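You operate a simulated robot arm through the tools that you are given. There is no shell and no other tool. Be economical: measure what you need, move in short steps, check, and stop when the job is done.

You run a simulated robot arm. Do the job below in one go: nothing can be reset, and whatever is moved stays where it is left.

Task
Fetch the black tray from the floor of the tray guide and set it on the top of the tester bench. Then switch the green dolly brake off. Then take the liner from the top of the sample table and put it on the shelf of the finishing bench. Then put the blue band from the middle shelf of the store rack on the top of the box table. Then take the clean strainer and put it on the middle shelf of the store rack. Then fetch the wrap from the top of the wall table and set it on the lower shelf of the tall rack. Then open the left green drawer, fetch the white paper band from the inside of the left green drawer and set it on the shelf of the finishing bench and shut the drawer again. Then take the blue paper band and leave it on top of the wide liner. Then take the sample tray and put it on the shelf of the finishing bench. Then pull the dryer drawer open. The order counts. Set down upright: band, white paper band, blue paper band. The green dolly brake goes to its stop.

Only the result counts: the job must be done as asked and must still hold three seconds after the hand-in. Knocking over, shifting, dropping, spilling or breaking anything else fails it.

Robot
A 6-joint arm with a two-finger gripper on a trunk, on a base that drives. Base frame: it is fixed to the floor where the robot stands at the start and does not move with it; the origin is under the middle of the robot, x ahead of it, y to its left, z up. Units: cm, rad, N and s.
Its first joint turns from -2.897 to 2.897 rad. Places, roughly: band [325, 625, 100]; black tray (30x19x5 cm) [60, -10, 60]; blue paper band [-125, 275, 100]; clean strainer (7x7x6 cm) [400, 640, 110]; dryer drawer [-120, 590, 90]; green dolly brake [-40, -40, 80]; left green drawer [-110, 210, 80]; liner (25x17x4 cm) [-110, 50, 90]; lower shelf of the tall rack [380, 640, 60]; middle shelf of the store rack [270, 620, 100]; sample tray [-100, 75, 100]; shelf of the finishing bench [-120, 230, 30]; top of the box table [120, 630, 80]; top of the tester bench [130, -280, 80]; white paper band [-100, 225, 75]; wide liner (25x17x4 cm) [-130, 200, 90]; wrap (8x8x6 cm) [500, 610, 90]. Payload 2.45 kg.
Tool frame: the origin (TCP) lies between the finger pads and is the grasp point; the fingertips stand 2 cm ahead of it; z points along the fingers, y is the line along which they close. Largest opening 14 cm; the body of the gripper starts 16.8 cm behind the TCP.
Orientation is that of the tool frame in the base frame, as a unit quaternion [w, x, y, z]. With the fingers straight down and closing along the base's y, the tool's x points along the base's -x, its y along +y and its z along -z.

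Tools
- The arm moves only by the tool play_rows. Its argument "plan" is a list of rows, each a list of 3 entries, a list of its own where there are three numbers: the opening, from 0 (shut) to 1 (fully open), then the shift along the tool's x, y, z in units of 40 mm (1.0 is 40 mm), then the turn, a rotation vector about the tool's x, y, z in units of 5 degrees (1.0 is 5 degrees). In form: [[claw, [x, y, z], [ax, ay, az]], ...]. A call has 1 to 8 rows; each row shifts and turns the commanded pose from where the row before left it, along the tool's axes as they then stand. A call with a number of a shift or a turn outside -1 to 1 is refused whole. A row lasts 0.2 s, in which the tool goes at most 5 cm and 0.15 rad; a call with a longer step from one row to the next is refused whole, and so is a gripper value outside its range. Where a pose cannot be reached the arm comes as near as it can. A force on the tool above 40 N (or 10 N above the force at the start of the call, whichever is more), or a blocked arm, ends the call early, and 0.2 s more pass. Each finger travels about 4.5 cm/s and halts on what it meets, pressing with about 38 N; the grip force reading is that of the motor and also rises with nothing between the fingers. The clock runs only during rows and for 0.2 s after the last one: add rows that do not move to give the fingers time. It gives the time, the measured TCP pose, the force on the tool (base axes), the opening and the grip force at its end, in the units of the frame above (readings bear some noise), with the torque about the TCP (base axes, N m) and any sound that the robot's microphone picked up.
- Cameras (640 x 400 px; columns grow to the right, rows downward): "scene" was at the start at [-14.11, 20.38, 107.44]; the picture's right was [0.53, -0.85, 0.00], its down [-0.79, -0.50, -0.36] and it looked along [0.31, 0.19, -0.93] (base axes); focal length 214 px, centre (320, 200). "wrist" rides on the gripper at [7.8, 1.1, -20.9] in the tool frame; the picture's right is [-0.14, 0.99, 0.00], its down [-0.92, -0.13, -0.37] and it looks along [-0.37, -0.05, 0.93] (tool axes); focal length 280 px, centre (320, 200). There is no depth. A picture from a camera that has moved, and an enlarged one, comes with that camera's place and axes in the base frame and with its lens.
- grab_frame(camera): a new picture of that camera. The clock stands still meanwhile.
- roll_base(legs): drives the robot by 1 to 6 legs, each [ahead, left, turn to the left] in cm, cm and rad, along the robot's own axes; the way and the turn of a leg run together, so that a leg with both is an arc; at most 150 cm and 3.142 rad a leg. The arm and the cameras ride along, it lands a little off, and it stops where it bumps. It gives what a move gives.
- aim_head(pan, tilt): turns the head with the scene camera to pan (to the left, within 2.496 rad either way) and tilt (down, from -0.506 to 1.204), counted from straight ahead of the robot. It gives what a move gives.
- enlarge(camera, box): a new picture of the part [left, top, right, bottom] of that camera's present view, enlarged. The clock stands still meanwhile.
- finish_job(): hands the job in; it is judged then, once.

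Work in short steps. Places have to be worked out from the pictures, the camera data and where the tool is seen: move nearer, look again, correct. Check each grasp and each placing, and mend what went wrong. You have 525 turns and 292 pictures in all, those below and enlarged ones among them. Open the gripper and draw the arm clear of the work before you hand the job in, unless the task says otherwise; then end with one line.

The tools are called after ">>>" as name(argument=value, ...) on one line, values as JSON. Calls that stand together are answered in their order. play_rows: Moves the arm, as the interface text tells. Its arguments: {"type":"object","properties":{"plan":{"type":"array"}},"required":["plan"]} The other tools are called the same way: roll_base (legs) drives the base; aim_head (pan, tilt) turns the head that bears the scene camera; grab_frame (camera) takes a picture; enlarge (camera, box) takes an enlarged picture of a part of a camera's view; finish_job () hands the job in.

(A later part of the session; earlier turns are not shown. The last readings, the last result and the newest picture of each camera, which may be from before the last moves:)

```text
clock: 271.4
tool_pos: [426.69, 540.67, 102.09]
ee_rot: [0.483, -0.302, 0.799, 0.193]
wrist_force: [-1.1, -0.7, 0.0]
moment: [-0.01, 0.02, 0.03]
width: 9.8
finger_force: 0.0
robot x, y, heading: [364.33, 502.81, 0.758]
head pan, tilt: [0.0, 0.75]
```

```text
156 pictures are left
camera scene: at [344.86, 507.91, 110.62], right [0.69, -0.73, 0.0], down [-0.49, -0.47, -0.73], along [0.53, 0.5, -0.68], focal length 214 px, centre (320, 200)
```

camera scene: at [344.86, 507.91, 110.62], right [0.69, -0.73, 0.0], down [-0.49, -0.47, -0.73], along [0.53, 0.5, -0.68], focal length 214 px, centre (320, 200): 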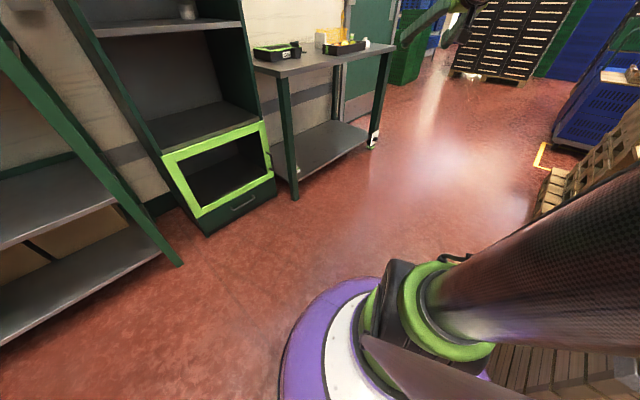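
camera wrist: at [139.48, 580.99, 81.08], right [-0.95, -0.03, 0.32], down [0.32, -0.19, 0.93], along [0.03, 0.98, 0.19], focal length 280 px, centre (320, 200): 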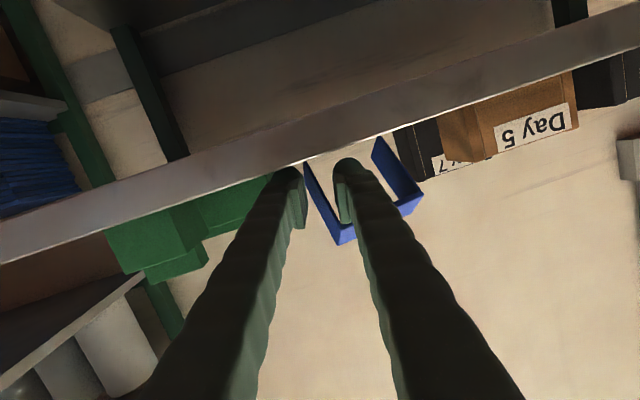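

A wooden pallet stands to the right-rear. I turn back, go forward first and then right, towards the strainer on the tall rack's shelf.

>>> roll_base(legs=[[0, 0, 0.813], [30, 0, 0], [0, -20, 0]])

>>> grab_frame(camera="wrist")

>>> aim_head(pan=0.0, tilt=0.4)

>>> grab_frame(camera="scene")

```text
clock: 276.8
tool_pos: [398.6, 603.97, 102.08]
ee_rot: [0.364, -0.597, 0.611, 0.371]
wrist_force: [-0.7, 0.3, -0.3]
moment: [0.04, 0.0, 0.01]
width: 9.79
finger_force: 0.1
robot x, y, heading: [384.3, 533.0, 1.585]
head pan, tilt: [0.0, 0.75]
```

```text
155 pictures are left
camera wrist: at [397.3, 581.68, 104.76], right [-0.99, 0.07, 0.14], down [0.15, 0.09, 0.98], along [0.06, 0.99, -0.1], focal length 280 px, centre (320, 200)
```

wrist: 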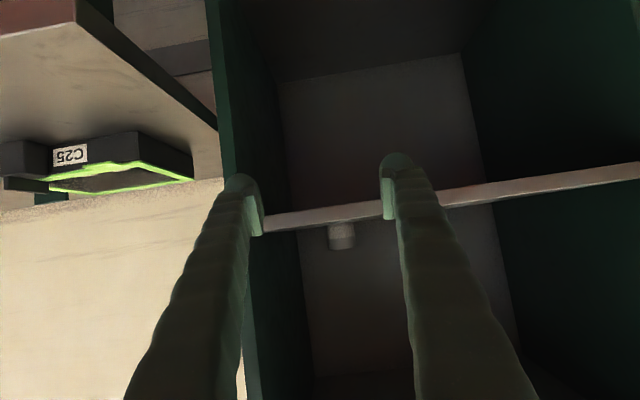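

```text
clock: 277.6
tool_pos: [398.47, 603.87, 102.09]
ee_rot: [0.364, -0.597, 0.611, 0.371]
wrist_force: [-0.5, -0.6, 0.4]
moment: [0.0, -0.01, 0.01]
width: 9.82
finger_force: 0.0
robot x, y, heading: [384.12, 532.91, 1.579]
head pan, tilt: [0.0, 0.4]
```

```text
154 pictures are left
camera scene: at [366.81, 522.49, 113.51], right [1.0, 0.04, 0.0], down [0.02, -0.41, -0.91], along [-0.04, 0.91, -0.41], focal length 214 px, centre (320, 200)
```

scene: 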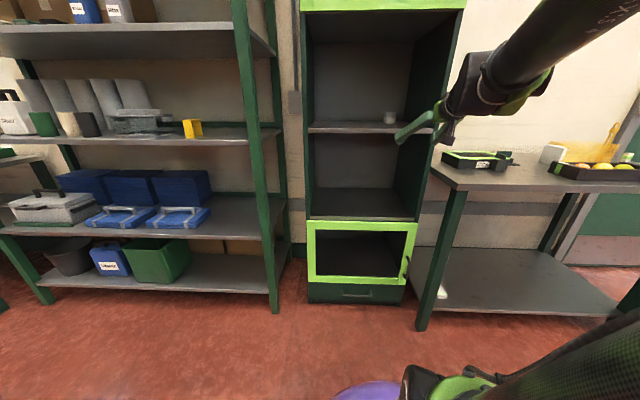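

The strainer is at about (397.2, 642.6, 107), shelf z≈104. I raise the tool, drive in closer and then look.

>>> play_rows(plan=[[0.85, [-0.7, 0, -0.36], [0, 0, 0]], [0.85, [-0.63, 0, -0.33], [0, 0, 0]], [0.85, [0, 0, 0], [0, 0, 0]]])

>>> roll_base(legs=[[18, 1.2, -0.01]])

>>> grab_frame(camera="wrist")

```text
clock: 278.4
tool_pos: [398.85, 604.39, 108.28]
ee_rot: [0.364, -0.598, 0.611, 0.371]
wrist_force: [-0.1, 0.0, 0.7]
moment: [-0.01, 0.02, 0.05]
width: 11.93
finger_force: 0.1
robot x, y, heading: [384.36, 532.67, 1.585]
head pan, tilt: [0.0, 0.4]
```

```text
clock: 279.9
tool_pos: [398.99, 621.44, 108.25]
ee_rot: [0.368, -0.591, 0.618, 0.367]
wrist_force: [0.0, 0.4, 0.9]
moment: [-0.01, -0.02, -0.01]
width: 11.88
finger_force: 0.0
robot x, y, heading: [383.14, 550.45, 1.566]
head pan, tilt: [0.0, 0.4]
```

```text
153 pictures are left
camera wrist: at [397.3, 599.17, 110.96], right [-0.99, 0.1, 0.14], down [0.15, 0.09, 0.98], along [0.08, 0.99, -0.1], focal length 280 px, centre (320, 200)
```

wrist: 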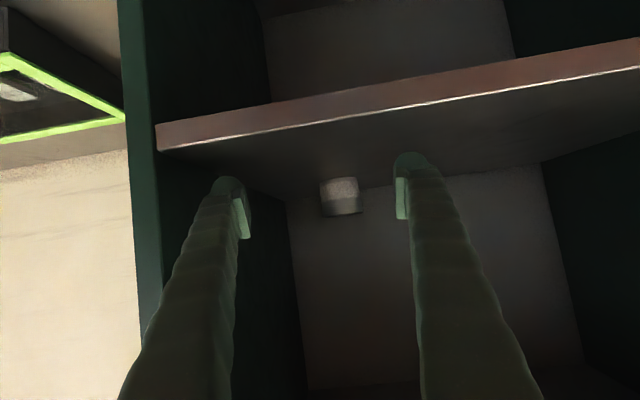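

Strainer confirmed near (397.6, 642.5). I advance 20 cm with a slight shift to centre it.

>>> play_rows(plan=[[0.85, [-0.43, 0.1, 0.9], [0, 0, 0]], [0.85, [-0.44, 0.1, 0.9], [0, 0, 0]], [0.85, [-0.45, 0.1, 0.89], [0, 0, 0]], [0.85, [-0.45, 0.05, 0.89], [0, 0, 0]]])

>>> grab_frame(camera="wrist")

```text
clock: 280.9
tool_pos: [397.95, 637.45, 107.75]
ee_rot: [0.367, -0.592, 0.617, 0.367]
wrist_force: [-0.2, -0.7, -0.7]
moment: [-0.02, 0.01, -0.02]
width: 11.88
finger_force: 0.0
robot x, y, heading: [383.05, 550.38, 1.563]
head pan, tilt: [0.0, 0.4]
```

```text
152 pictures are left
camera wrist: at [396.18, 615.17, 110.61], right [-0.99, 0.1, 0.14], down [0.15, 0.09, 0.98], along [0.08, 0.99, -0.1], focal length 280 px, centre (320, 200)
```

wrist: 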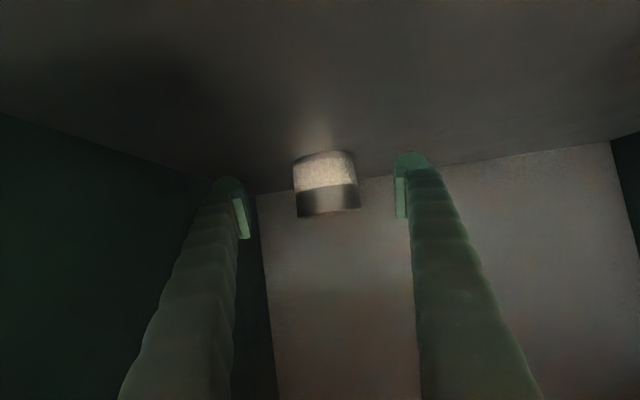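

Centred. I advance 4.5 cm more and close on it.

>>> play_rows(plan=[[0.85, [-0.26, 0, 0.5], [0, 0, 0]], [0.85, [-0.26, 0, 0.5], [0, 0, 0]], [0.6, [0, 0, 0], [0, 0, 0]], [0.45, [0, 0, 0], [0, 0, 0]], [0.3, [0, 0, 0], [0, 0, 0]], [0.2, [0, 0, 0], [0, 0, 0]], [0.2, [0, 0, 0], [0, 0, 0]], [0.2, [0, 0, 0], [0, 0, 0]]])

>>> play_rows(plan=[[0.2, [-0.22, 0, -0.115], [0, 0, 0]], [0.2, [-0.22, 0, -0.115], [0, 0, 0]], [0.2, [-0.44, 0, -0.23], [0, 0, 0]]])

>>> grab_frame(camera="wrist")

```text
clock: 282.7
tool_pos: [398.1, 641.99, 107.92]
ee_rot: [0.368, -0.59, 0.617, 0.367]
wrist_force: [-0.1, -0.9, 0.2]
moment: [0.01, -0.01, 0.0]
width: 6.06
finger_force: 37.9
robot x, y, heading: [382.94, 550.32, 1.566]
head pan, tilt: [0.0, 0.4]
```

```text
clock: 283.5
tool_pos: [398.09, 641.94, 111.84]
ee_rot: [0.368, -0.591, 0.618, 0.367]
wrist_force: [0.0, -0.7, -1.1]
moment: [-0.01, 0.03, 0.02]
width: 6.04
finger_force: 37.9
robot x, y, heading: [383.16, 550.37, 1.563]
head pan, tilt: [0.0, 0.4]
```

```text
151 pictures are left
camera wrist: at [396.52, 619.7, 114.56], right [-0.99, 0.1, 0.14], down [0.15, 0.09, 0.98], along [0.08, 0.99, -0.1], focal length 280 px, centre (320, 200)
```

wrist: 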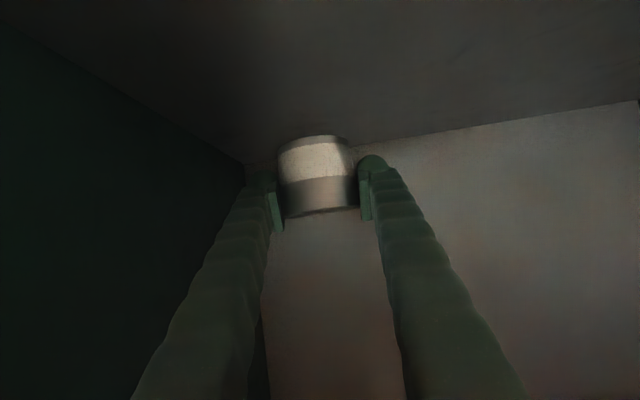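

The strainer is held. I back out and drive left to the band's former place on the store rack's middle shelf.

>>> roll_base(legs=[[-40, 0, 0], [0, 74, 0.008], [13, 0, 0]])

>>> grab_frame(camera="wrist")

```text
clock: 290.5
tool_pos: [323.03, 616.7, 111.84]
ee_rot: [0.367, -0.593, 0.615, 0.369]
wrist_force: [0.8, -0.4, -0.8]
moment: [0.05, 0.02, 0.02]
width: 6.03
finger_force: 37.5
robot x, y, heading: [308.37, 524.94, 1.571]
head pan, tilt: [0.0, 0.4]
```

```text
150 pictures are left
camera wrist: at [321.53, 594.44, 114.56], right [-0.99, 0.09, 0.14], down [0.15, 0.09, 0.98], along [0.08, 0.99, -0.1], focal length 280 px, centre (320, 200)
```

wrist: 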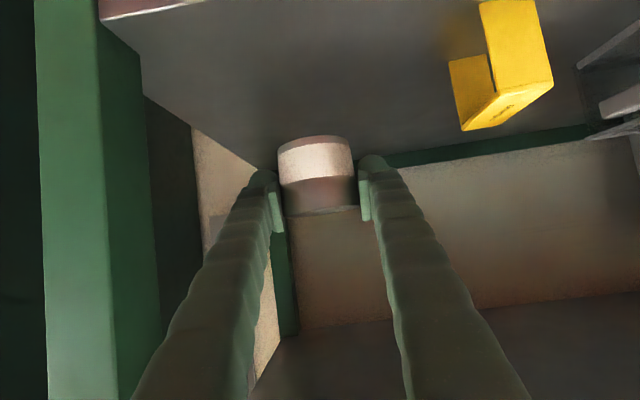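

Above the free spot. I go forward 7 cm and down, then finish in small steps.

>>> play_rows(plan=[[0.2, [-0.4, 0, 0.78], [0, 0, 0]], [0.2, [-0.4, 0, 0.78], [0, 0, 0]], [0.2, [0.7, 0, 0.36], [0, 0, 0]], [0.2, [0.7, 0, 0.36], [0, 0, 0]], [0.2, [0.3, 0, 0.155], [0, 0, 0]]])

>>> play_rows(plan=[[0.2, [0.09, 0, 0.046], [0, 0, 0]], [0.2, [0.09, 0, 0.046], [0, 0, 0]], [0.2, [0.07, 0, 0.036], [0, 0, 0]]])

>>> grab_frame(camera="wrist")

```text
clock: 291.7
tool_pos: [323.05, 623.68, 104.13]
ee_rot: [0.367, -0.592, 0.615, 0.368]
wrist_force: [0.5, 0.4, -1.6]
moment: [-0.03, 0.02, 0.0]
width: 6.03
finger_force: 37.8
robot x, y, heading: [308.27, 524.63, 1.568]
head pan, tilt: [0.0, 0.4]
```

```text
clock: 292.5
tool_pos: [323.21, 623.43, 103.16]
ee_rot: [0.368, -0.592, 0.615, 0.368]
wrist_force: [-2.1, -5.2, 26.2]
moment: [0.18, -0.24, -0.05]
width: 6.03
finger_force: 37.9
robot x, y, heading: [308.87, 524.68, 1.568]
head pan, tilt: [0.0, 0.4]
```

```text
149 pictures are left
camera wrist: at [321.55, 601.27, 105.8], right [-0.99, 0.09, 0.14], down [0.15, 0.09, 0.98], along [0.08, 0.99, -0.1], focal length 280 px, centre (320, 200)
```

wrist: 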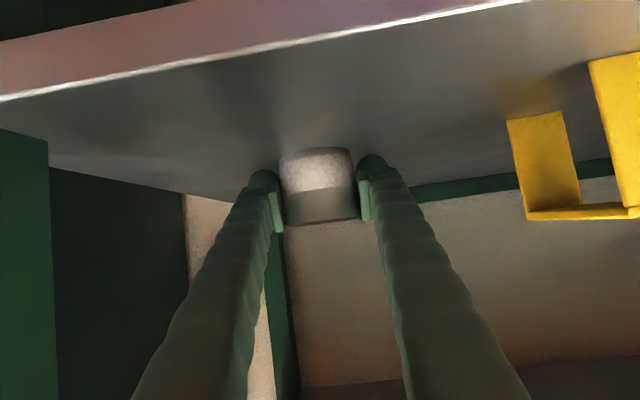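

Contact at 26 N: resting on the shelf. I release, open slowly and withdraw along −y.

>>> play_rows(plan=[[0.55, [-0.05, 0, -0.025], [0, 0, 0]], [0.62, [0, 0, 0], [0, 0, 0]], [0.62, [0, 0, 0], [0, 0, 0]], [0.62, [0.23, 0, -0.44], [0, 0, 0]], [0.62, [0.4, 0, -0.78], [0, 0, 0]], [0.62, [0.4, 0, -0.78], [0, 0, 0]], [0.62, [0, 0, -1], [0, 0, 0]]])

>>> grab_frame(camera="wrist")

```text
clock: 294.1
tool_pos: [323.09, 611.31, 105.3]
ee_rot: [0.366, -0.593, 0.615, 0.368]
wrist_force: [-1.2, -0.2, 0.7]
moment: [-0.04, 0.0, 0.03]
width: 8.68
finger_force: 0.1
robot x, y, heading: [308.02, 524.39, 1.57]
head pan, tilt: [0.0, 0.4]
```

```text
148 pictures are left
camera wrist: at [321.48, 589.04, 107.97], right [-0.99, 0.09, 0.14], down [0.15, 0.09, 0.98], along [0.08, 0.99, -0.1], focal length 280 px, centre (320, 200)
```

wrist: 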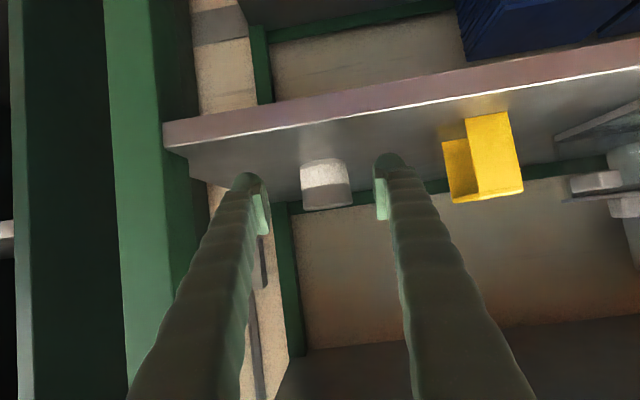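

The strainer stands on the shelf. I retract and raise the arm, then drive right to the wall table for the wrap.

>>> play_rows(plan=[[0.62, [0.46, 0, -0.888], [0, 0, 0]], [0.62, [0.46, 0, -0.888], [0, 0, 0]], [0.62, [0.3, 0, -0.9], [0, 0, 0]], [0.62, [0, 0, -1], [0, 0, 0]], [0.62, [0, 0, -1], [0, 0, 0]], [0.62, [-0.5, 0, -0.8], [0, 0, 0]]])

>>> roll_base(legs=[[8, -60, 0], [0, -70, 0]])

>>> grab_frame(camera="scene")

```text
clock: 295.7
tool_pos: [323.96, 595.6, 115.08]
ee_rot: [0.366, -0.594, 0.614, 0.369]
wrist_force: [0.5, -0.5, 0.7]
moment: [-0.01, 0.01, -0.01]
width: 8.66
finger_force: 0.0
robot x, y, heading: [308.15, 524.38, 1.565]
head pan, tilt: [0.0, 0.4]
stopped in row 6: the arm was blocked; the commanded pose is now the measured one
```

```text
clock: 302.5
tool_pos: [453.79, 602.6, 115.11]
ee_rot: [0.368, -0.591, 0.617, 0.367]
wrist_force: [0.1, -0.1, 0.0]
moment: [0.0, 0.02, -0.02]
width: 8.68
finger_force: 0.1
robot x, y, heading: [437.83, 531.84, 1.559]
head pan, tilt: [0.0, 0.4]
```

```text
147 pictures are left
camera scene: at [418.7, 522.12, 113.71], right [0.99, 0.16, 0.0], down [0.06, -0.39, -0.92], along [-0.15, 0.91, -0.39], focal length 214 px, centre (320, 200)
```

scene: 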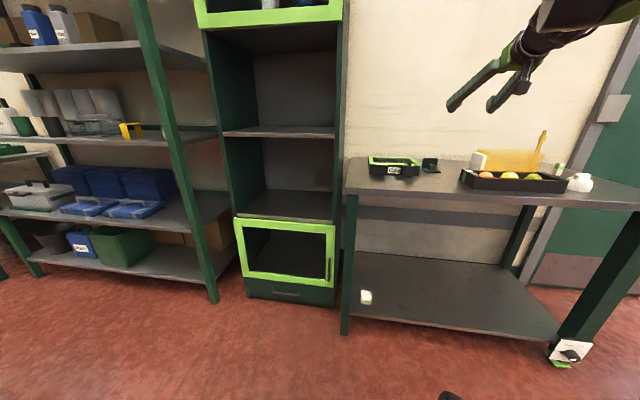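

The white object at about (503, 612) is the wrap. I zoom.

>>> enlarge(camera="scene", box=[450, 130, 640, 230])

```text
3.37 times, centred on (545, 180) of scene
camera zoom: at [418.7, 522.12, 113.71], right [0.99, 0.16, 0.0], down [0.06, -0.39, -0.92], along [-0.15, 0.91, -0.39], focal length 722 px, centre (-438, 267)
```

zoom: 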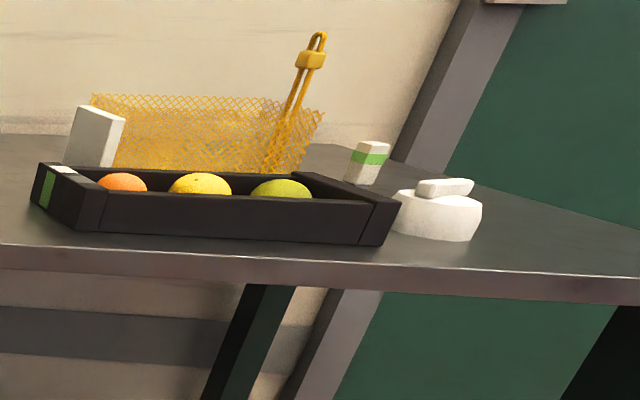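

The wrap is a white round dish with a bar on top, near (505, 615). I drive right to bring the tool in front of it.

>>> roll_base(legs=[[-3, -51, 0.01]])

>>> grab_frame(camera="wrist")

```text
clock: 305.5
tool_pos: [504.07, 599.59, 115.06]
ee_rot: [0.365, -0.596, 0.613, 0.37]
wrist_force: [-0.7, 0.1, 0.2]
moment: [0.02, 0.03, -0.03]
width: 8.67
finger_force: 0.0
robot x, y, heading: [488.71, 529.1, 1.573]
head pan, tilt: [0.0, 0.4]
```

```text
145 pictures are left
camera wrist: at [502.72, 577.42, 117.79], right [-0.99, 0.08, 0.14], down [0.15, 0.09, 0.98], along [0.07, 0.99, -0.1], focal length 280 px, centre (320, 200)
```

wrist: 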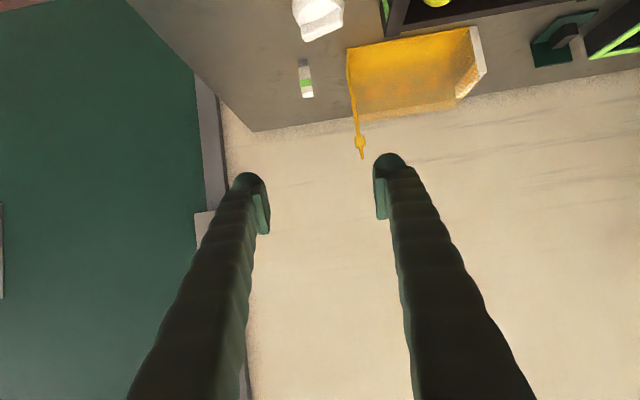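

Wrap centre x≈502, tray's end at x≈492. I lower straight down in front of it to z≈95.

>>> play_rows(plan=[[0.85, [0.888, 0, 0.459], [0, 0, 0]], [0.85, [0.888, 0, 0.459], [0, 0, 0]], [0.85, [0.888, 0, 0.459], [0, 0, 0]], [0.85, [0.888, 0, 0.459], [0, 0, 0]], [0.85, [0.888, 0, 0.459], [0, 0, 0]]])

>>> grab_frame(camera="wrist")

```text
clock: 306.7
tool_pos: [503.82, 599.51, 95.17]
ee_rot: [0.366, -0.594, 0.613, 0.369]
wrist_force: [-0.1, 0.4, 0.2]
moment: [0.02, 0.02, 0.0]
width: 11.89
finger_force: 0.0
robot x, y, heading: [488.61, 528.84, 1.57]
head pan, tilt: [0.0, 0.4]
```

```text
144 pictures are left
camera wrist: at [502.5, 577.3, 97.82], right [-0.99, 0.08, 0.14], down [0.15, 0.09, 0.98], along [0.07, 0.99, -0.1], focal length 280 px, centre (320, 200)
```

wrist: 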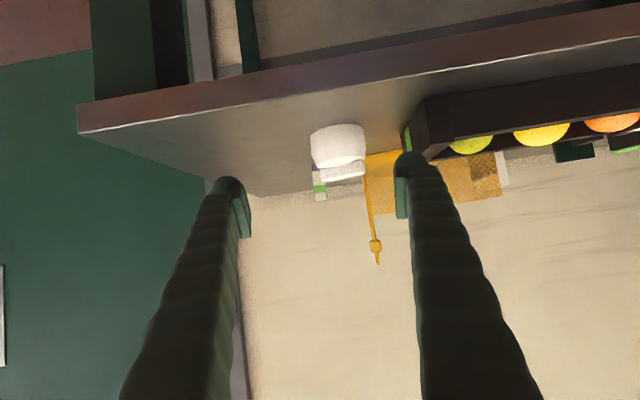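

Wrap centre ≈ (501.6, 617), table z≈85. I lower to z≈88.6, shift, and advance around it.

>>> play_rows(plan=[[0.85, [0.72, 0.27, 0.37], [0, 0, 0]], [0.85, [0.72, 0.27, 0.37], [0, 0, 0]], [0.85, [-0.46, 0, 0.888], [0, 0, 0]], [0.85, [-0.46, 0, 0.888], [0, 0, 0]], [0.85, [-0.46, 0, 0.888], [0, 0, 0]]])

>>> grab_frame(camera="wrist")

```text
clock: 307.9
tool_pos: [501.53, 611.86, 88.58]
ee_rot: [0.365, -0.595, 0.613, 0.37]
wrist_force: [-0.6, 0.0, -1.0]
moment: [0.01, -0.01, 0.01]
width: 11.92
finger_force: 0.1
robot x, y, heading: [488.73, 528.86, 1.57]
head pan, tilt: [0.0, 0.4]
```

```text
143 pictures are left
camera wrist: at [500.23, 589.58, 91.3], right [-0.99, 0.08, 0.14], down [0.15, 0.09, 0.98], along [0.07, 0.99, -0.1], focal length 280 px, centre (320, 200)
```

wrist: 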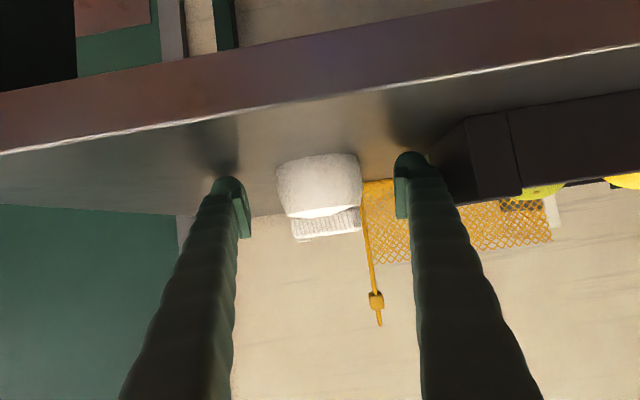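

Centred. I advance 4 cm and close.

>>> play_rows(plan=[[0.85, [-0.46, 0, 0.888], [0, 0, 0]], [0.7, [0, 0, 0], [0, 0, 0]], [0.6, [0, 0, 0], [0, 0, 0]], [0.45, [0, 0, 0], [0, 0, 0]], [0.35, [0, 0, 0], [0, 0, 0]], [0.3, [0, 0, 0], [0, 0, 0]], [0.3, [0, 0, 0], [0, 0, 0]]])

>>> play_rows(plan=[[0.3, [-0.22, 0, -0.115], [0, 0, 0]], [0.3, [-0.44, 0, -0.23], [0, 0, 0]], [0.3, [-0.66, 0, -0.345], [0, 0, 0]], [0.3, [-0.8, 0, -0.4], [0, 0, 0]]])

>>> grab_frame(camera="wrist")

```text
clock: 309.5
tool_pos: [501.7, 615.76, 88.71]
ee_rot: [0.365, -0.595, 0.613, 0.37]
wrist_force: [-0.3, 0.9, 0.4]
moment: [-0.08, -0.02, -0.06]
width: 7.08
finger_force: 37.9
robot x, y, heading: [488.63, 528.63, 1.575]
head pan, tilt: [0.0, 0.4]
```

```text
clock: 310.5
tool_pos: [501.81, 615.71, 98.01]
ee_rot: [0.365, -0.595, 0.613, 0.37]
wrist_force: [0.5, 1.3, 0.3]
moment: [-0.03, -0.02, -0.02]
width: 6.93
finger_force: 38.2
robot x, y, heading: [488.53, 528.84, 1.572]
head pan, tilt: [0.0, 0.4]
```

```text
142 pictures are left
camera wrist: at [500.48, 593.56, 100.77], right [-0.99, 0.08, 0.14], down [0.15, 0.09, 0.98], along [0.07, 0.99, -0.1], focal length 280 px, centre (320, 200)
```

wrist: 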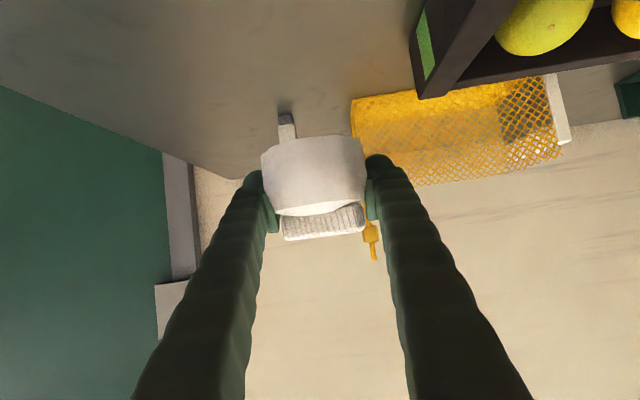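

The wrap is held. I retract the arm, keep it firm, and drive left to face the tall rack.

>>> play_rows(plan=[[0, [0.46, 0, -0.888], [0, 0, 0]], [0, [0.46, 0, -0.888], [0, 0, 0]], [0, [0.46, 0, -0.888], [0, 0, 0]]])

>>> roll_base(legs=[[0, 119, 0]])

>>> grab_frame(camera="wrist")

>>> grab_frame(camera="scene")

```text
clock: 311.3
tool_pos: [501.92, 603.46, 98.02]
ee_rot: [0.365, -0.595, 0.613, 0.369]
wrist_force: [0.6, 1.6, -0.4]
moment: [0.0, 0.02, 0.0]
width: 6.81
finger_force: 38.0
robot x, y, heading: [488.67, 528.51, 1.574]
head pan, tilt: [0.0, 0.4]
```

```text
clock: 317.4
tool_pos: [380.61, 603.44, 98.0]
ee_rot: [0.366, -0.594, 0.614, 0.369]
wrist_force: [0.5, 0.8, -0.1]
moment: [-0.04, 0.01, 0.04]
width: 6.35
finger_force: 38.1
robot x, y, heading: [367.47, 528.47, 1.569]
head pan, tilt: [0.0, 0.4]
```

```text
141 pictures are left
camera wrist: at [379.24, 581.16, 100.68], right [-0.99, 0.08, 0.14], down [0.15, 0.09, 0.98], along [0.07, 0.99, -0.1], focal length 280 px, centre (320, 200)
```

wrist: 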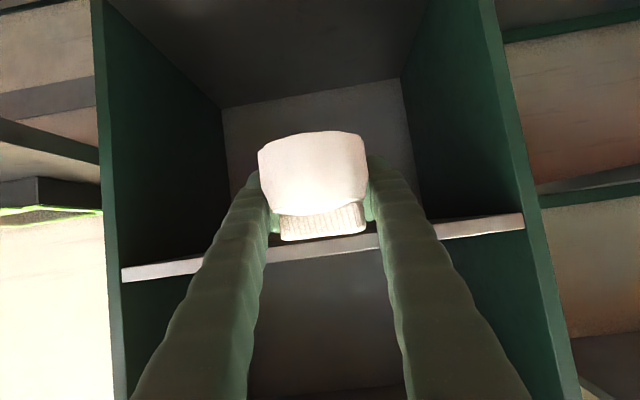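

```text
140 pictures are left
camera scene: at [349.91, 518.87, 113.73], right [1.0, 0.0, 0.0], down [0.0, -0.39, -0.92], along [0.0, 0.92, -0.39], focal length 214 px, centre (320, 200)
```

scene: 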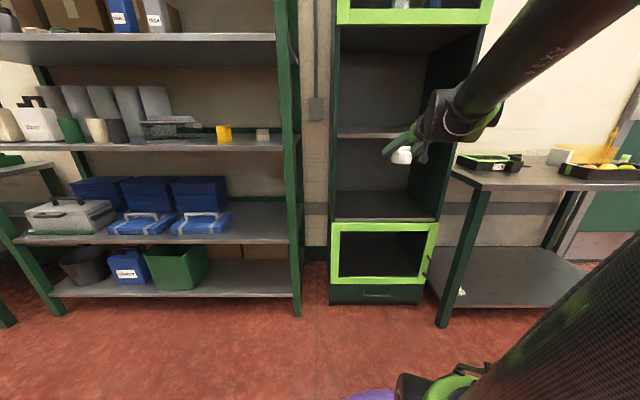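

The dish is slowly slipping in the grip, so I place it swiftly: lower in front of the rack to the lower shelf's height.

>>> play_rows(plan=[[0, [0.888, 0, 0.459], [0, 0, 0]], [0, [0.888, 0, 0.459], [0, 0, 0]], [0, [0.888, 0, 0.459], [0, 0, 0]], [0, [0.888, 0, 0.459], [0, 0, 0]], [0, [0.888, 0, 0.459], [0, 0, 0]], [0, [0.888, 0, 0.459], [0, 0, 0]], [0, [0.888, 0, 0.459], [0, 0, 0]]])

>>> grab_frame(camera="wrist")

```text
clock: 319.1
tool_pos: [380.22, 603.23, 70.12]
ee_rot: [0.366, -0.594, 0.613, 0.37]
wrist_force: [0.3, 0.0, -0.9]
moment: [0.04, -0.01, -0.01]
width: 6.31
finger_force: 38.1
robot x, y, heading: [367.46, 528.79, 1.565]
head pan, tilt: [0.0, 0.4]
```

```text
139 pictures are left
camera wrist: at [378.79, 580.95, 72.82], right [-0.99, 0.09, 0.14], down [0.15, 0.09, 0.98], along [0.07, 0.99, -0.1], focal length 280 px, centre (320, 200)
```

wrist: 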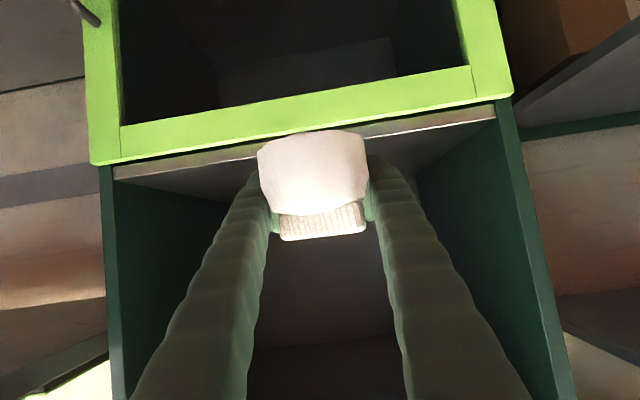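

Dish bottom is ≈4.3 below the TCP, shelf top ≈60–61. I drive forward 30 cm and lower.

>>> roll_base(legs=[[30, 0, 0]])

>>> play_rows(plan=[[0, [0.444, 0, 0.23], [0, 0, 0]], [0, [0.333, 0, 0.172], [0, 0, 0]], [0, [0.11, 0, 0.057], [0, 0, 0]], [0, [0.11, 0, 0.057], [0, 0, 0]], [0, [0.11, 0, 0.057], [0, 0, 0]], [0, [0.11, 0, 0.057], [0, 0, 0]]])

>>> grab_frame(camera="wrist")

```text
clock: 321.1
tool_pos: [380.27, 633.95, 70.27]
ee_rot: [0.366, -0.594, 0.614, 0.369]
wrist_force: [0.2, 0.5, -0.2]
moment: [0.0, 0.01, 0.01]
width: 6.27
finger_force: 38.1
robot x, y, heading: [367.48, 559.36, 1.567]
head pan, tilt: [0.0, 0.4]
```

```text
clock: 322.5
tool_pos: [380.11, 634.02, 64.72]
ee_rot: [0.366, -0.594, 0.614, 0.369]
wrist_force: [0.2, 0.3, -0.1]
moment: [0.04, 0.02, -0.02]
width: 6.21
finger_force: 38.1
robot x, y, heading: [367.19, 559.15, 1.573]
head pan, tilt: [0.0, 0.4]
```

```text
138 pictures are left
camera wrist: at [378.72, 611.72, 67.45], right [-0.99, 0.08, 0.14], down [0.15, 0.09, 0.98], along [0.07, 0.99, -0.1], focal length 280 px, centre (320, 200)
```

wrist: 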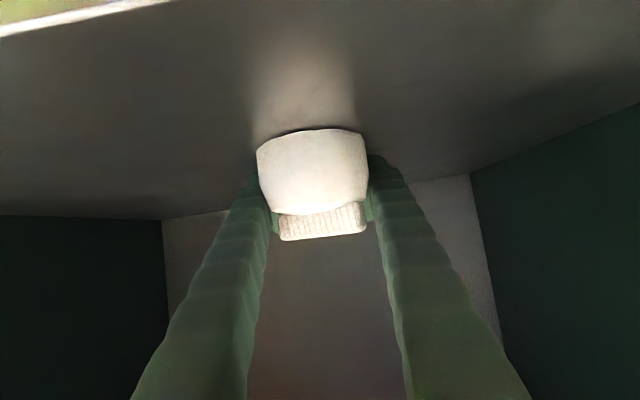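

Almost on the shelf. I lower in fine steps until contact.

>>> play_rows(plan=[[0, [0.09, 0, 0.046], [0, 0, 0]], [0, [0.09, 0, 0.046], [0, 0, 0]], [0, [0.09, 0, 0.046], [0, 0, 0]], [0, [0.09, 0, 0.046], [0, 0, 0]]])

```text
clock: 322.9
tool_pos: [380.18, 634.07, 64.66]
ee_rot: [0.368, -0.592, 0.614, 0.37]
wrist_force: [-2.6, -2.2, 20.5]
moment: [-0.56, -0.01, -0.12]
width: 6.22
finger_force: 38.2
robot x, y, heading: [367.38, 559.29, 1.567]
head pan, tilt: [0.0, 0.4]
stopped in row 2: the force on the tool passed its limit at 52 N (the readings are from after the stop); the commanded pose is now the measured one
```

Contact. I release, then withdraw.

>>> play_rows(plan=[[0.6, [-0.02, 0, -0.01], [0, 0, 0]], [0.75, [0, 0, 0], [0, 0, 0]], [0.75, [0, 0, 0], [0, 0, 0]], [0.75, [0, 0, 0], [0, 0, 0]], [0.75, [0.23, 0, -0.44], [0, 0, 0]], [0.75, [0.4, 0, -0.78], [0, 0, 0]], [0.75, [0.4, 0, -0.78], [0, 0, 0]], [0.75, [0.2, 0, -0.9], [0, 0, 0]]])

>>> grab_frame(camera="wrist")

```text
clock: 324.7
tool_pos: [379.87, 621.35, 65.54]
ee_rot: [0.367, -0.593, 0.613, 0.371]
wrist_force: [0.7, -0.1, -0.6]
moment: [0.0, 0.05, 0.02]
width: 10.51
finger_force: 0.1
robot x, y, heading: [367.2, 559.46, 1.567]
head pan, tilt: [0.0, 0.4]
```

```text
137 pictures are left
camera wrist: at [378.46, 599.02, 68.16], right [-0.99, 0.09, 0.14], down [0.15, 0.09, 0.98], along [0.07, 0.99, -0.1], focal length 280 px, centre (320, 200)
```

wrist: 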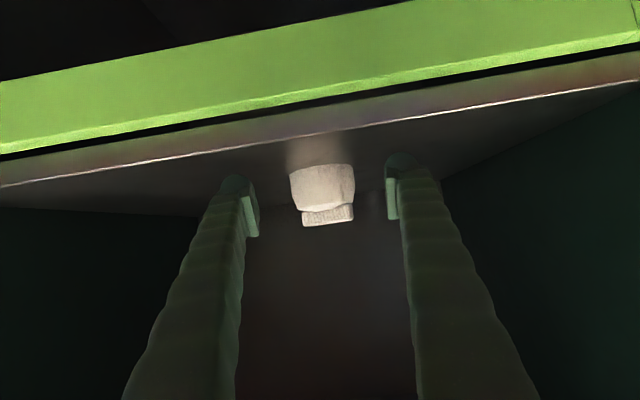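

The wrap stands on the lower shelf. I back out, raise the arm and drive back toward the finishing bench.

>>> roll_base(legs=[[-35, 0, 0]])

>>> play_rows(plan=[[0.5, [-0.6, 0, -0.6], [0, 0.5, 0]], [0.5, [-0.6, 0, -0.6], [0, 1, 0]], [0.5, [-0.6, 0, -0.6], [0, 1, 0]], [0.5, [-0.6, 0, -0.6], [0, 1, 0]], [0.5, [-0.6, 0, -0.6], [0, 1, 0]], [0.5, [-0.5, 0, -0.8], [0, 1, 0]], [0.5, [-0.4, 0, -0.8], [0, 1, 0]], [0.5, [-0.3, 0, -0.8], [0, 1, 0]]])

>>> roll_base(legs=[[-22, 70, 0], [0, 150, 0], [0, 120, 0]])

```text
clock: 327.0
tool_pos: [380.44, 586.45, 65.59]
ee_rot: [0.37, -0.589, 0.616, 0.369]
wrist_force: [0.5, -0.5, -0.4]
moment: [-0.03, 0.0, -0.01]
width: 10.49
finger_force: 0.1
robot x, y, heading: [367.27, 524.5, 1.56]
head pan, tilt: [0.0, 0.4]
```

```text
clock: 328.8
tool_pos: [380.86, 581.58, 92.61]
ee_rot: [0.152, -0.676, 0.704, 0.159]
wrist_force: [-1.0, 0.3, 0.1]
moment: [0.01, 0.01, 0.01]
width: 7.01
finger_force: 0.0
robot x, y, heading: [366.95, 524.13, 1.563]
head pan, tilt: [0.0, 0.4]
```

```text
clock: 345.1
tool_pos: [48.06, 556.98, 92.57]
ee_rot: [0.15, -0.686, 0.694, 0.162]
wrist_force: [-0.1, -0.2, -0.6]
moment: [-0.02, -0.02, -0.01]
width: 7.01
finger_force: 0.0
robot x, y, heading: [35.86, 498.91, 1.585]
head pan, tilt: [0.0, 0.4]
```

>>> roll_base(legs=[[0, 50, 0], [0, 0, 1.556], [0, 140, 0], [0, 130, 0]])

>>> grab_frame(camera="scene")

```text
clock: 364.3
tool_pos: [-83.77, 248.68, 92.75]
ee_rot: [0.003, 0.975, -0.028, -0.22]
wrist_force: [0.3, 0.3, 0.1]
moment: [0.02, 0.04, 0.01]
width: 7.0
finger_force: 0.1
robot x, y, heading: [-26.9, 233.78, 3.105]
head pan, tilt: [0.0, 0.4]
```

```text
136 pictures are left
camera scene: at [-17.5, 215.83, 113.73], right [0.03, 1.0, 0.0], down [0.39, -0.01, -0.92], along [-0.92, 0.03, -0.39], focal length 214 px, centre (320, 200)
```

scene: 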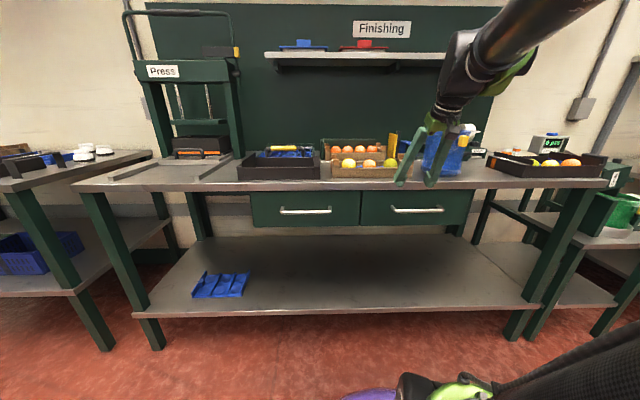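

I zoom on the left drawer's handle to judge its stand-off.

>>> enlarge(camera="scene", box=[230, 130, 400, 240])

```text
3.64 times, centred on (315, 185) of scene
camera zoom: at [-17.5, 215.83, 113.73], right [0.03, 1.0, 0.0], down [0.39, -0.01, -0.92], along [-0.92, 0.03, -0.39], focal length 780 px, centre (338, 254)
```

zoom: 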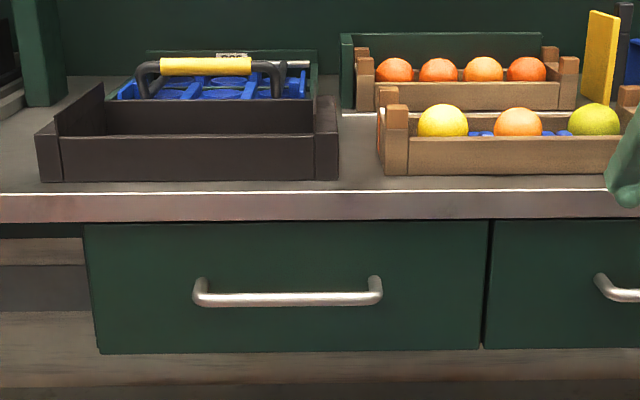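

The handle stands off ≈4 cm, bar near (−88, 212, 78.5). I'll use the vertical tool closing along x, one finger behind the bar. I sidestep, unpitch and turn the tool.

>>> roll_base(legs=[[-6, 36, 0.035]])

>>> play_rows(plan=[[0.5, [0, 0, -0.6], [0, 0.9, 0.3]], [0.5, [0, 0, -0.6], [0, 0.9, 0.3]], [0.5, [0, 0, -0.6], [0, 0.9, 0.3]], [0.5, [0, 0, -0.6], [0, 0.9, 0.3]], [0.5, [0, 0, -0.4], [0, 0.9, 0.3]], [0.5, [0, 0, 0], [0, 0.6, 0.6]], [0.5, [0, 0, 0], [0, 0, 1]], [0.5, [0, 0, 0], [0, 0, 1]]])

>>> play_rows(plan=[[0.5, [0, 0, 0], [0, 0, 1]], [0.5, [0, 0, 0], [0, 0, 1]], [0.5, [0, 0, 0], [0, 0, 1]], [0.5, [0, 0, 0], [0, 0, 1]], [0.5, [0, 0, 0], [0, 0, 1]], [0.5, [0, 0, 0], [0, 0, 1]], [0.5, [0, 0, 0], [0, 0, 1]], [0.5, [0, 0, 0], [0, 0, 1]]])

```text
clock: 366.6
tool_pos: [-78.71, 210.45, 92.59]
ee_rot: [0.008, 0.975, -0.007, -0.22]
wrist_force: [-1.0, 0.0, 0.7]
moment: [0.01, -0.01, 0.01]
width: 7.01
finger_force: 0.1
robot x, y, heading: [-21.32, 198.37, -3.13]
head pan, tilt: [0.0, 0.4]
```

```text
clock: 368.4
tool_pos: [-75.42, 210.76, 103.23]
ee_rot: [0.025, 0.983, -0.18, 0.005]
wrist_force: [0.4, 0.0, 0.0]
moment: [0.03, 0.02, 0.01]
width: 6.99
finger_force: 0.0
robot x, y, heading: [-21.16, 197.7, -3.129]
head pan, tilt: [0.0, 0.4]
```

```text
clock: 370.2
tool_pos: [-75.39, 210.68, 103.21]
ee_rot: [0.023, 0.862, -0.506, 0.014]
wrist_force: [0.4, 0.4, 1.0]
moment: [0.02, 0.01, -0.03]
width: 7.0
finger_force: 0.0
robot x, y, heading: [-20.99, 198.12, -3.128]
head pan, tilt: [0.0, 0.4]
```

>>> play_rows(plan=[[0.5, [0, 0, 0], [0, 0, 0.97]], [0.5, [0, 0, 0], [0, 0, 0.97]], [0.5, [0, 0, 0], [0, 0, 0.97]], [0.5, [0, 0, 0], [0, 0, 0.97]], [0.5, [0, 0, 0], [0, 0, 0.97]], [0.5, [0, 0, 0], [0, 0, 0.97]], [0.5, [0, 0, 0], [0, -0.62, 0]]])

>>> grab_frame(camera="wrist")

```text
clock: 371.8
tool_pos: [-75.45, 210.81, 103.34]
ee_rot: [-0.001, 0.708, -0.707, -0.001]
wrist_force: [0.5, -0.5, 0.2]
moment: [0.02, 0.01, -0.04]
width: 6.97
finger_force: 0.1
robot x, y, heading: [-21.07, 198.53, -3.125]
head pan, tilt: [0.0, 0.4]
```

```text
134 pictures are left
camera wrist: at [-76.47, 202.76, 124.15], right [-0.99, 0.14, 0.0], down [0.13, 0.92, 0.37], along [0.05, 0.37, -0.93], focal length 280 px, centre (320, 200)
```

wrist: 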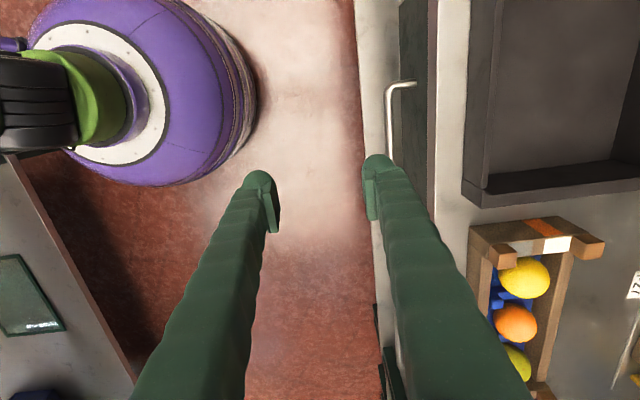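

Bar at x≈−86.7, bench edge at −90.7. I narrow the opening to 3.3 cm, move over the bar and lower to just above it.

>>> play_rows(plan=[[0.235, [-0.1, 0.95, 0], [0, 0, 0]], [0.235, [-0.1, 0.95, 0], [0, 0, 0]], [0.235, [-0.1, 0.92, 0], [0, 0, 0]], [0.235, [0, 0, 1], [0, 0, 0]], [0.235, [0, 0, 1], [0, 0, 0]], [0.235, [0, 0, 1], [0, 0, 0]], [0.235, [0, 0, 1], [0, 0, 0]]])

>>> grab_frame(camera="wrist")

```text
clock: 373.2
tool_pos: [-87.23, 212.14, 91.97]
ee_rot: [0.001, 0.708, -0.706, -0.002]
wrist_force: [3.4, -1.8, 47.5]
moment: [-0.09, 1.2, 0.05]
width: 3.13
finger_force: 0.0
robot x, y, heading: [-21.16, 198.02, -3.127]
head pan, tilt: [0.0, 0.4]
stopped in row 7: the force on the tool passed its limit at 158 N (the readings are from after the stop); the commanded pose is now the measured one
```

```text
133 pictures are left
camera wrist: at [-88.04, 204.26, 112.84], right [-0.99, 0.13, 0.0], down [0.13, 0.92, 0.37], along [0.05, 0.37, -0.93], focal length 280 px, centre (320, 200)
```

wrist: 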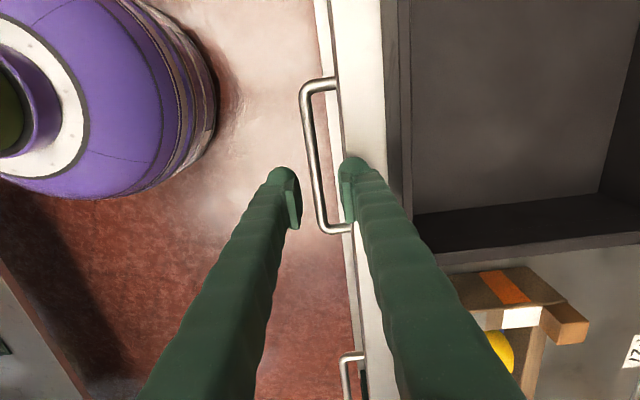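

The rear finger landed on the bench top (z≈90, edge x≈−89). I raise, narrow to 2.2 cm, and shift 1.1 cm outward.

>>> play_rows(plan=[[0.155, [0, 0, -0.5], [0, 0, 0]], [0.155, [0, -0.3, 0], [0, 0, 0]], [0.155, [0, 0, 0], [0, 0, 0]], [0.155, [0, 0, 0.3], [0, 0, 0]], [0.155, [0, 0, 0.3], [0, 0, 0]]])

>>> enlarge(camera="wrist", box=[250, 60, 410, 260])

```text
clock: 374.4
tool_pos: [-85.94, 212.34, 91.21]
ee_rot: [-0.001, 0.708, -0.706, -0.001]
wrist_force: [1.0, 0.2, 0.5]
moment: [0.0, 0.0, 0.0]
width: 2.15
finger_force: 0.1
robot x, y, heading: [-21.29, 197.97, -3.126]
head pan, tilt: [0.0, 0.4]
```

```text
2.00 times, centred on (330, 160) of wrist
camera zoom: at [-86.83, 204.39, 112.15], right [-0.99, 0.13, 0.0], down [0.13, 0.92, 0.37], along [0.05, 0.37, -0.93], focal length 561 px, centre (300, 280)
```

zoom: 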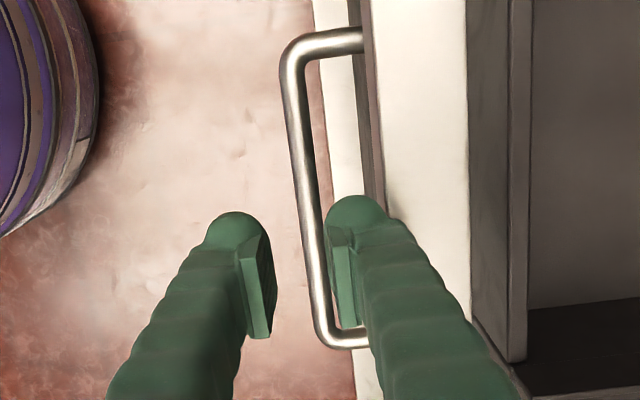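

Well aligned: the bar lies between the fingers. I lower to z≈79.

>>> play_rows(plan=[[0.155, [0, 0, 0.75], [0, 0, 0]], [0.155, [0, 0, 0.75], [0, 0, 0]], [0.155, [0, 0, 0.75], [0, 0, 0]], [0.155, [0, 0, 0.75], [0, 0, 0]]])

>>> enlarge(camera="wrist", box=[230, 60, 410, 260])

```text
clock: 375.4
tool_pos: [-86.01, 212.19, 79.42]
ee_rot: [0.0, 0.708, -0.706, -0.001]
wrist_force: [16.1, 0.0, 10.6]
moment: [0.07, 2.05, -0.24]
width: 1.8
finger_force: 0.2
robot x, y, heading: [-20.96, 198.14, -3.131]
head pan, tilt: [0.0, 0.4]
```

```text
2.00 times, centred on (320, 160) of wrist
camera zoom: at [-86.91, 204.27, 100.31], right [-0.99, 0.13, 0.0], down [0.13, 0.92, 0.37], along [0.05, 0.37, -0.93], focal length 561 px, centre (320, 280)
```

zoom: 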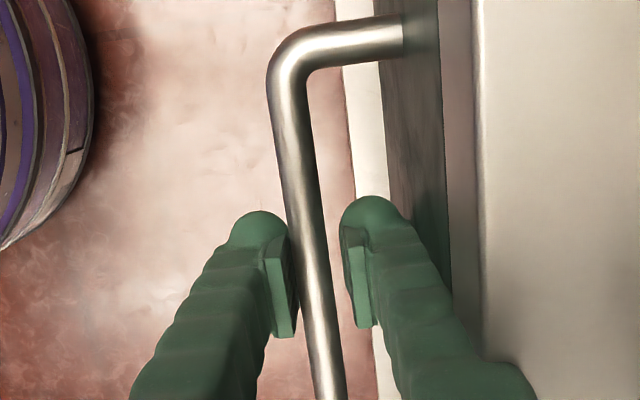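

The bar is between the fingers. I close on it and pull by driving the base back 18 cm.

>>> play_rows(plan=[[0, [0, -0.08, 0], [0, 0, 0]], [0, [0, 0, 0], [0, 0, 0]], [0, [0, 0, 0], [0, 0, 0]]])

>>> roll_base(legs=[[-18, 0, 0]])

>>> grab_frame(camera="scene")

```text
clock: 376.2
tool_pos: [-85.78, 212.3, 79.21]
ee_rot: [0.0, 0.708, -0.706, -0.002]
wrist_force: [-1.8, -2.8, -7.5]
moment: [0.07, 0.02, 0.2]
width: 0.85
finger_force: 35.8
robot x, y, heading: [-20.97, 197.94, -3.133]
head pan, tilt: [0.0, 0.4]
```

```text
clock: 377.8
tool_pos: [-67.98, 212.31, 79.24]
ee_rot: [0.0, 0.709, -0.705, -0.002]
wrist_force: [-0.9, -31.1, -9.5]
moment: [0.13, 0.0, 0.06]
width: 0.85
finger_force: 36.6
robot x, y, heading: [-3.54, 198.24, -3.128]
head pan, tilt: [0.0, 0.4]
```

```text
130 pictures are left
camera scene: at [6.69, 180.8, 113.72], right [-0.01, 1.0, 0.0], down [0.39, 0.01, -0.92], along [-0.92, -0.01, -0.39], focal length 214 px, centre (320, 200)
```

scene: 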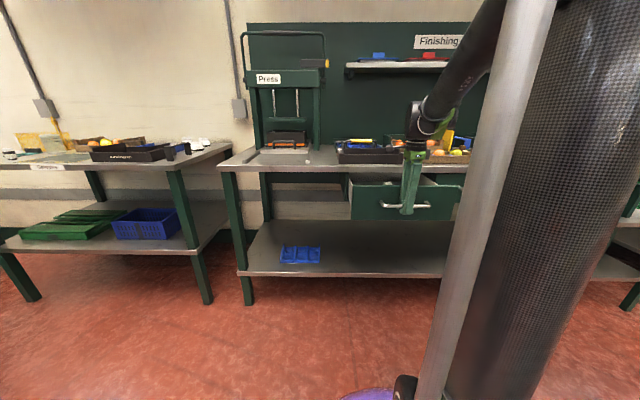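

The drawer opened 18 cm. I look with the wrist camera into it.

>>> grab_frame(camera="wrist")

```text
129 pictures are left
camera wrist: at [-68.87, 204.32, 100.26], right [-0.99, 0.13, 0.0], down [0.12, 0.92, 0.37], along [0.05, 0.37, -0.93], focal length 280 px, centre (320, 200)
```

wrist: 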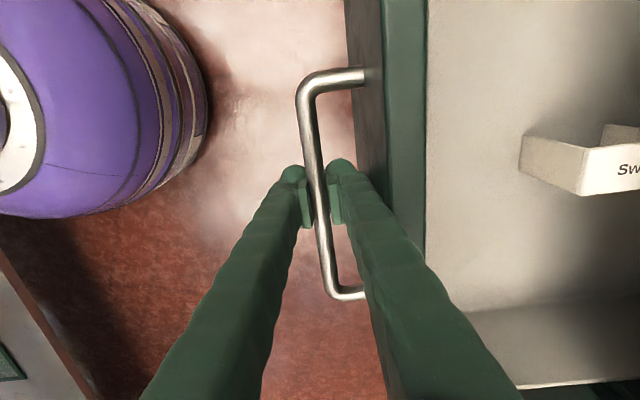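

The white band sits near x≈−91, still under the bench edge. I pull the drawer further with the arm.

>>> play_rows(plan=[[0, [0, -0.5, 0], [0, 0, 0]], [0, [0, -0.5, 0], [0, 0, 0]], [0, [0, -0.5, 0], [0, 0, 0]], [0, [0, -0.5, 0], [0, 0, 0]], [0, [0, -0.5, 0], [0, 0, 0]], [0, [0, -0.5, 0], [0, 0, 0]]])

>>> grab_frame(camera="wrist")

```text
clock: 379.1
tool_pos: [-56.02, 212.4, 79.53]
ee_rot: [0.0, 0.709, -0.706, -0.002]
wrist_force: [1.0, -31.2, -11.3]
moment: [0.22, -0.02, -0.01]
width: 0.88
finger_force: 36.8
robot x, y, heading: [-3.18, 198.56, -3.127]
head pan, tilt: [0.0, 0.4]
```

```text
128 pictures are left
camera wrist: at [-56.85, 204.43, 100.35], right [-0.99, 0.13, 0.0], down [0.12, 0.92, 0.37], along [0.05, 0.37, -0.93], focal length 280 px, centre (320, 200)
```

wrist: 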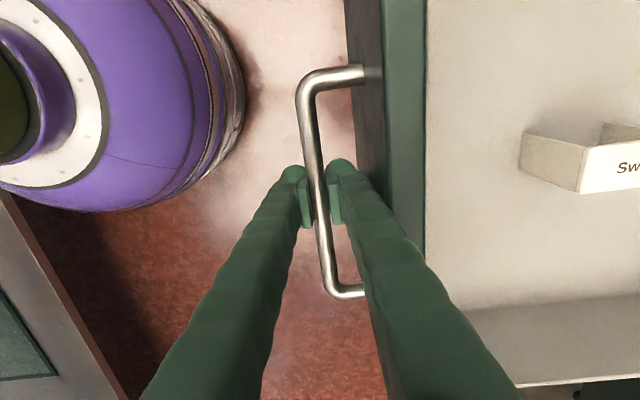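

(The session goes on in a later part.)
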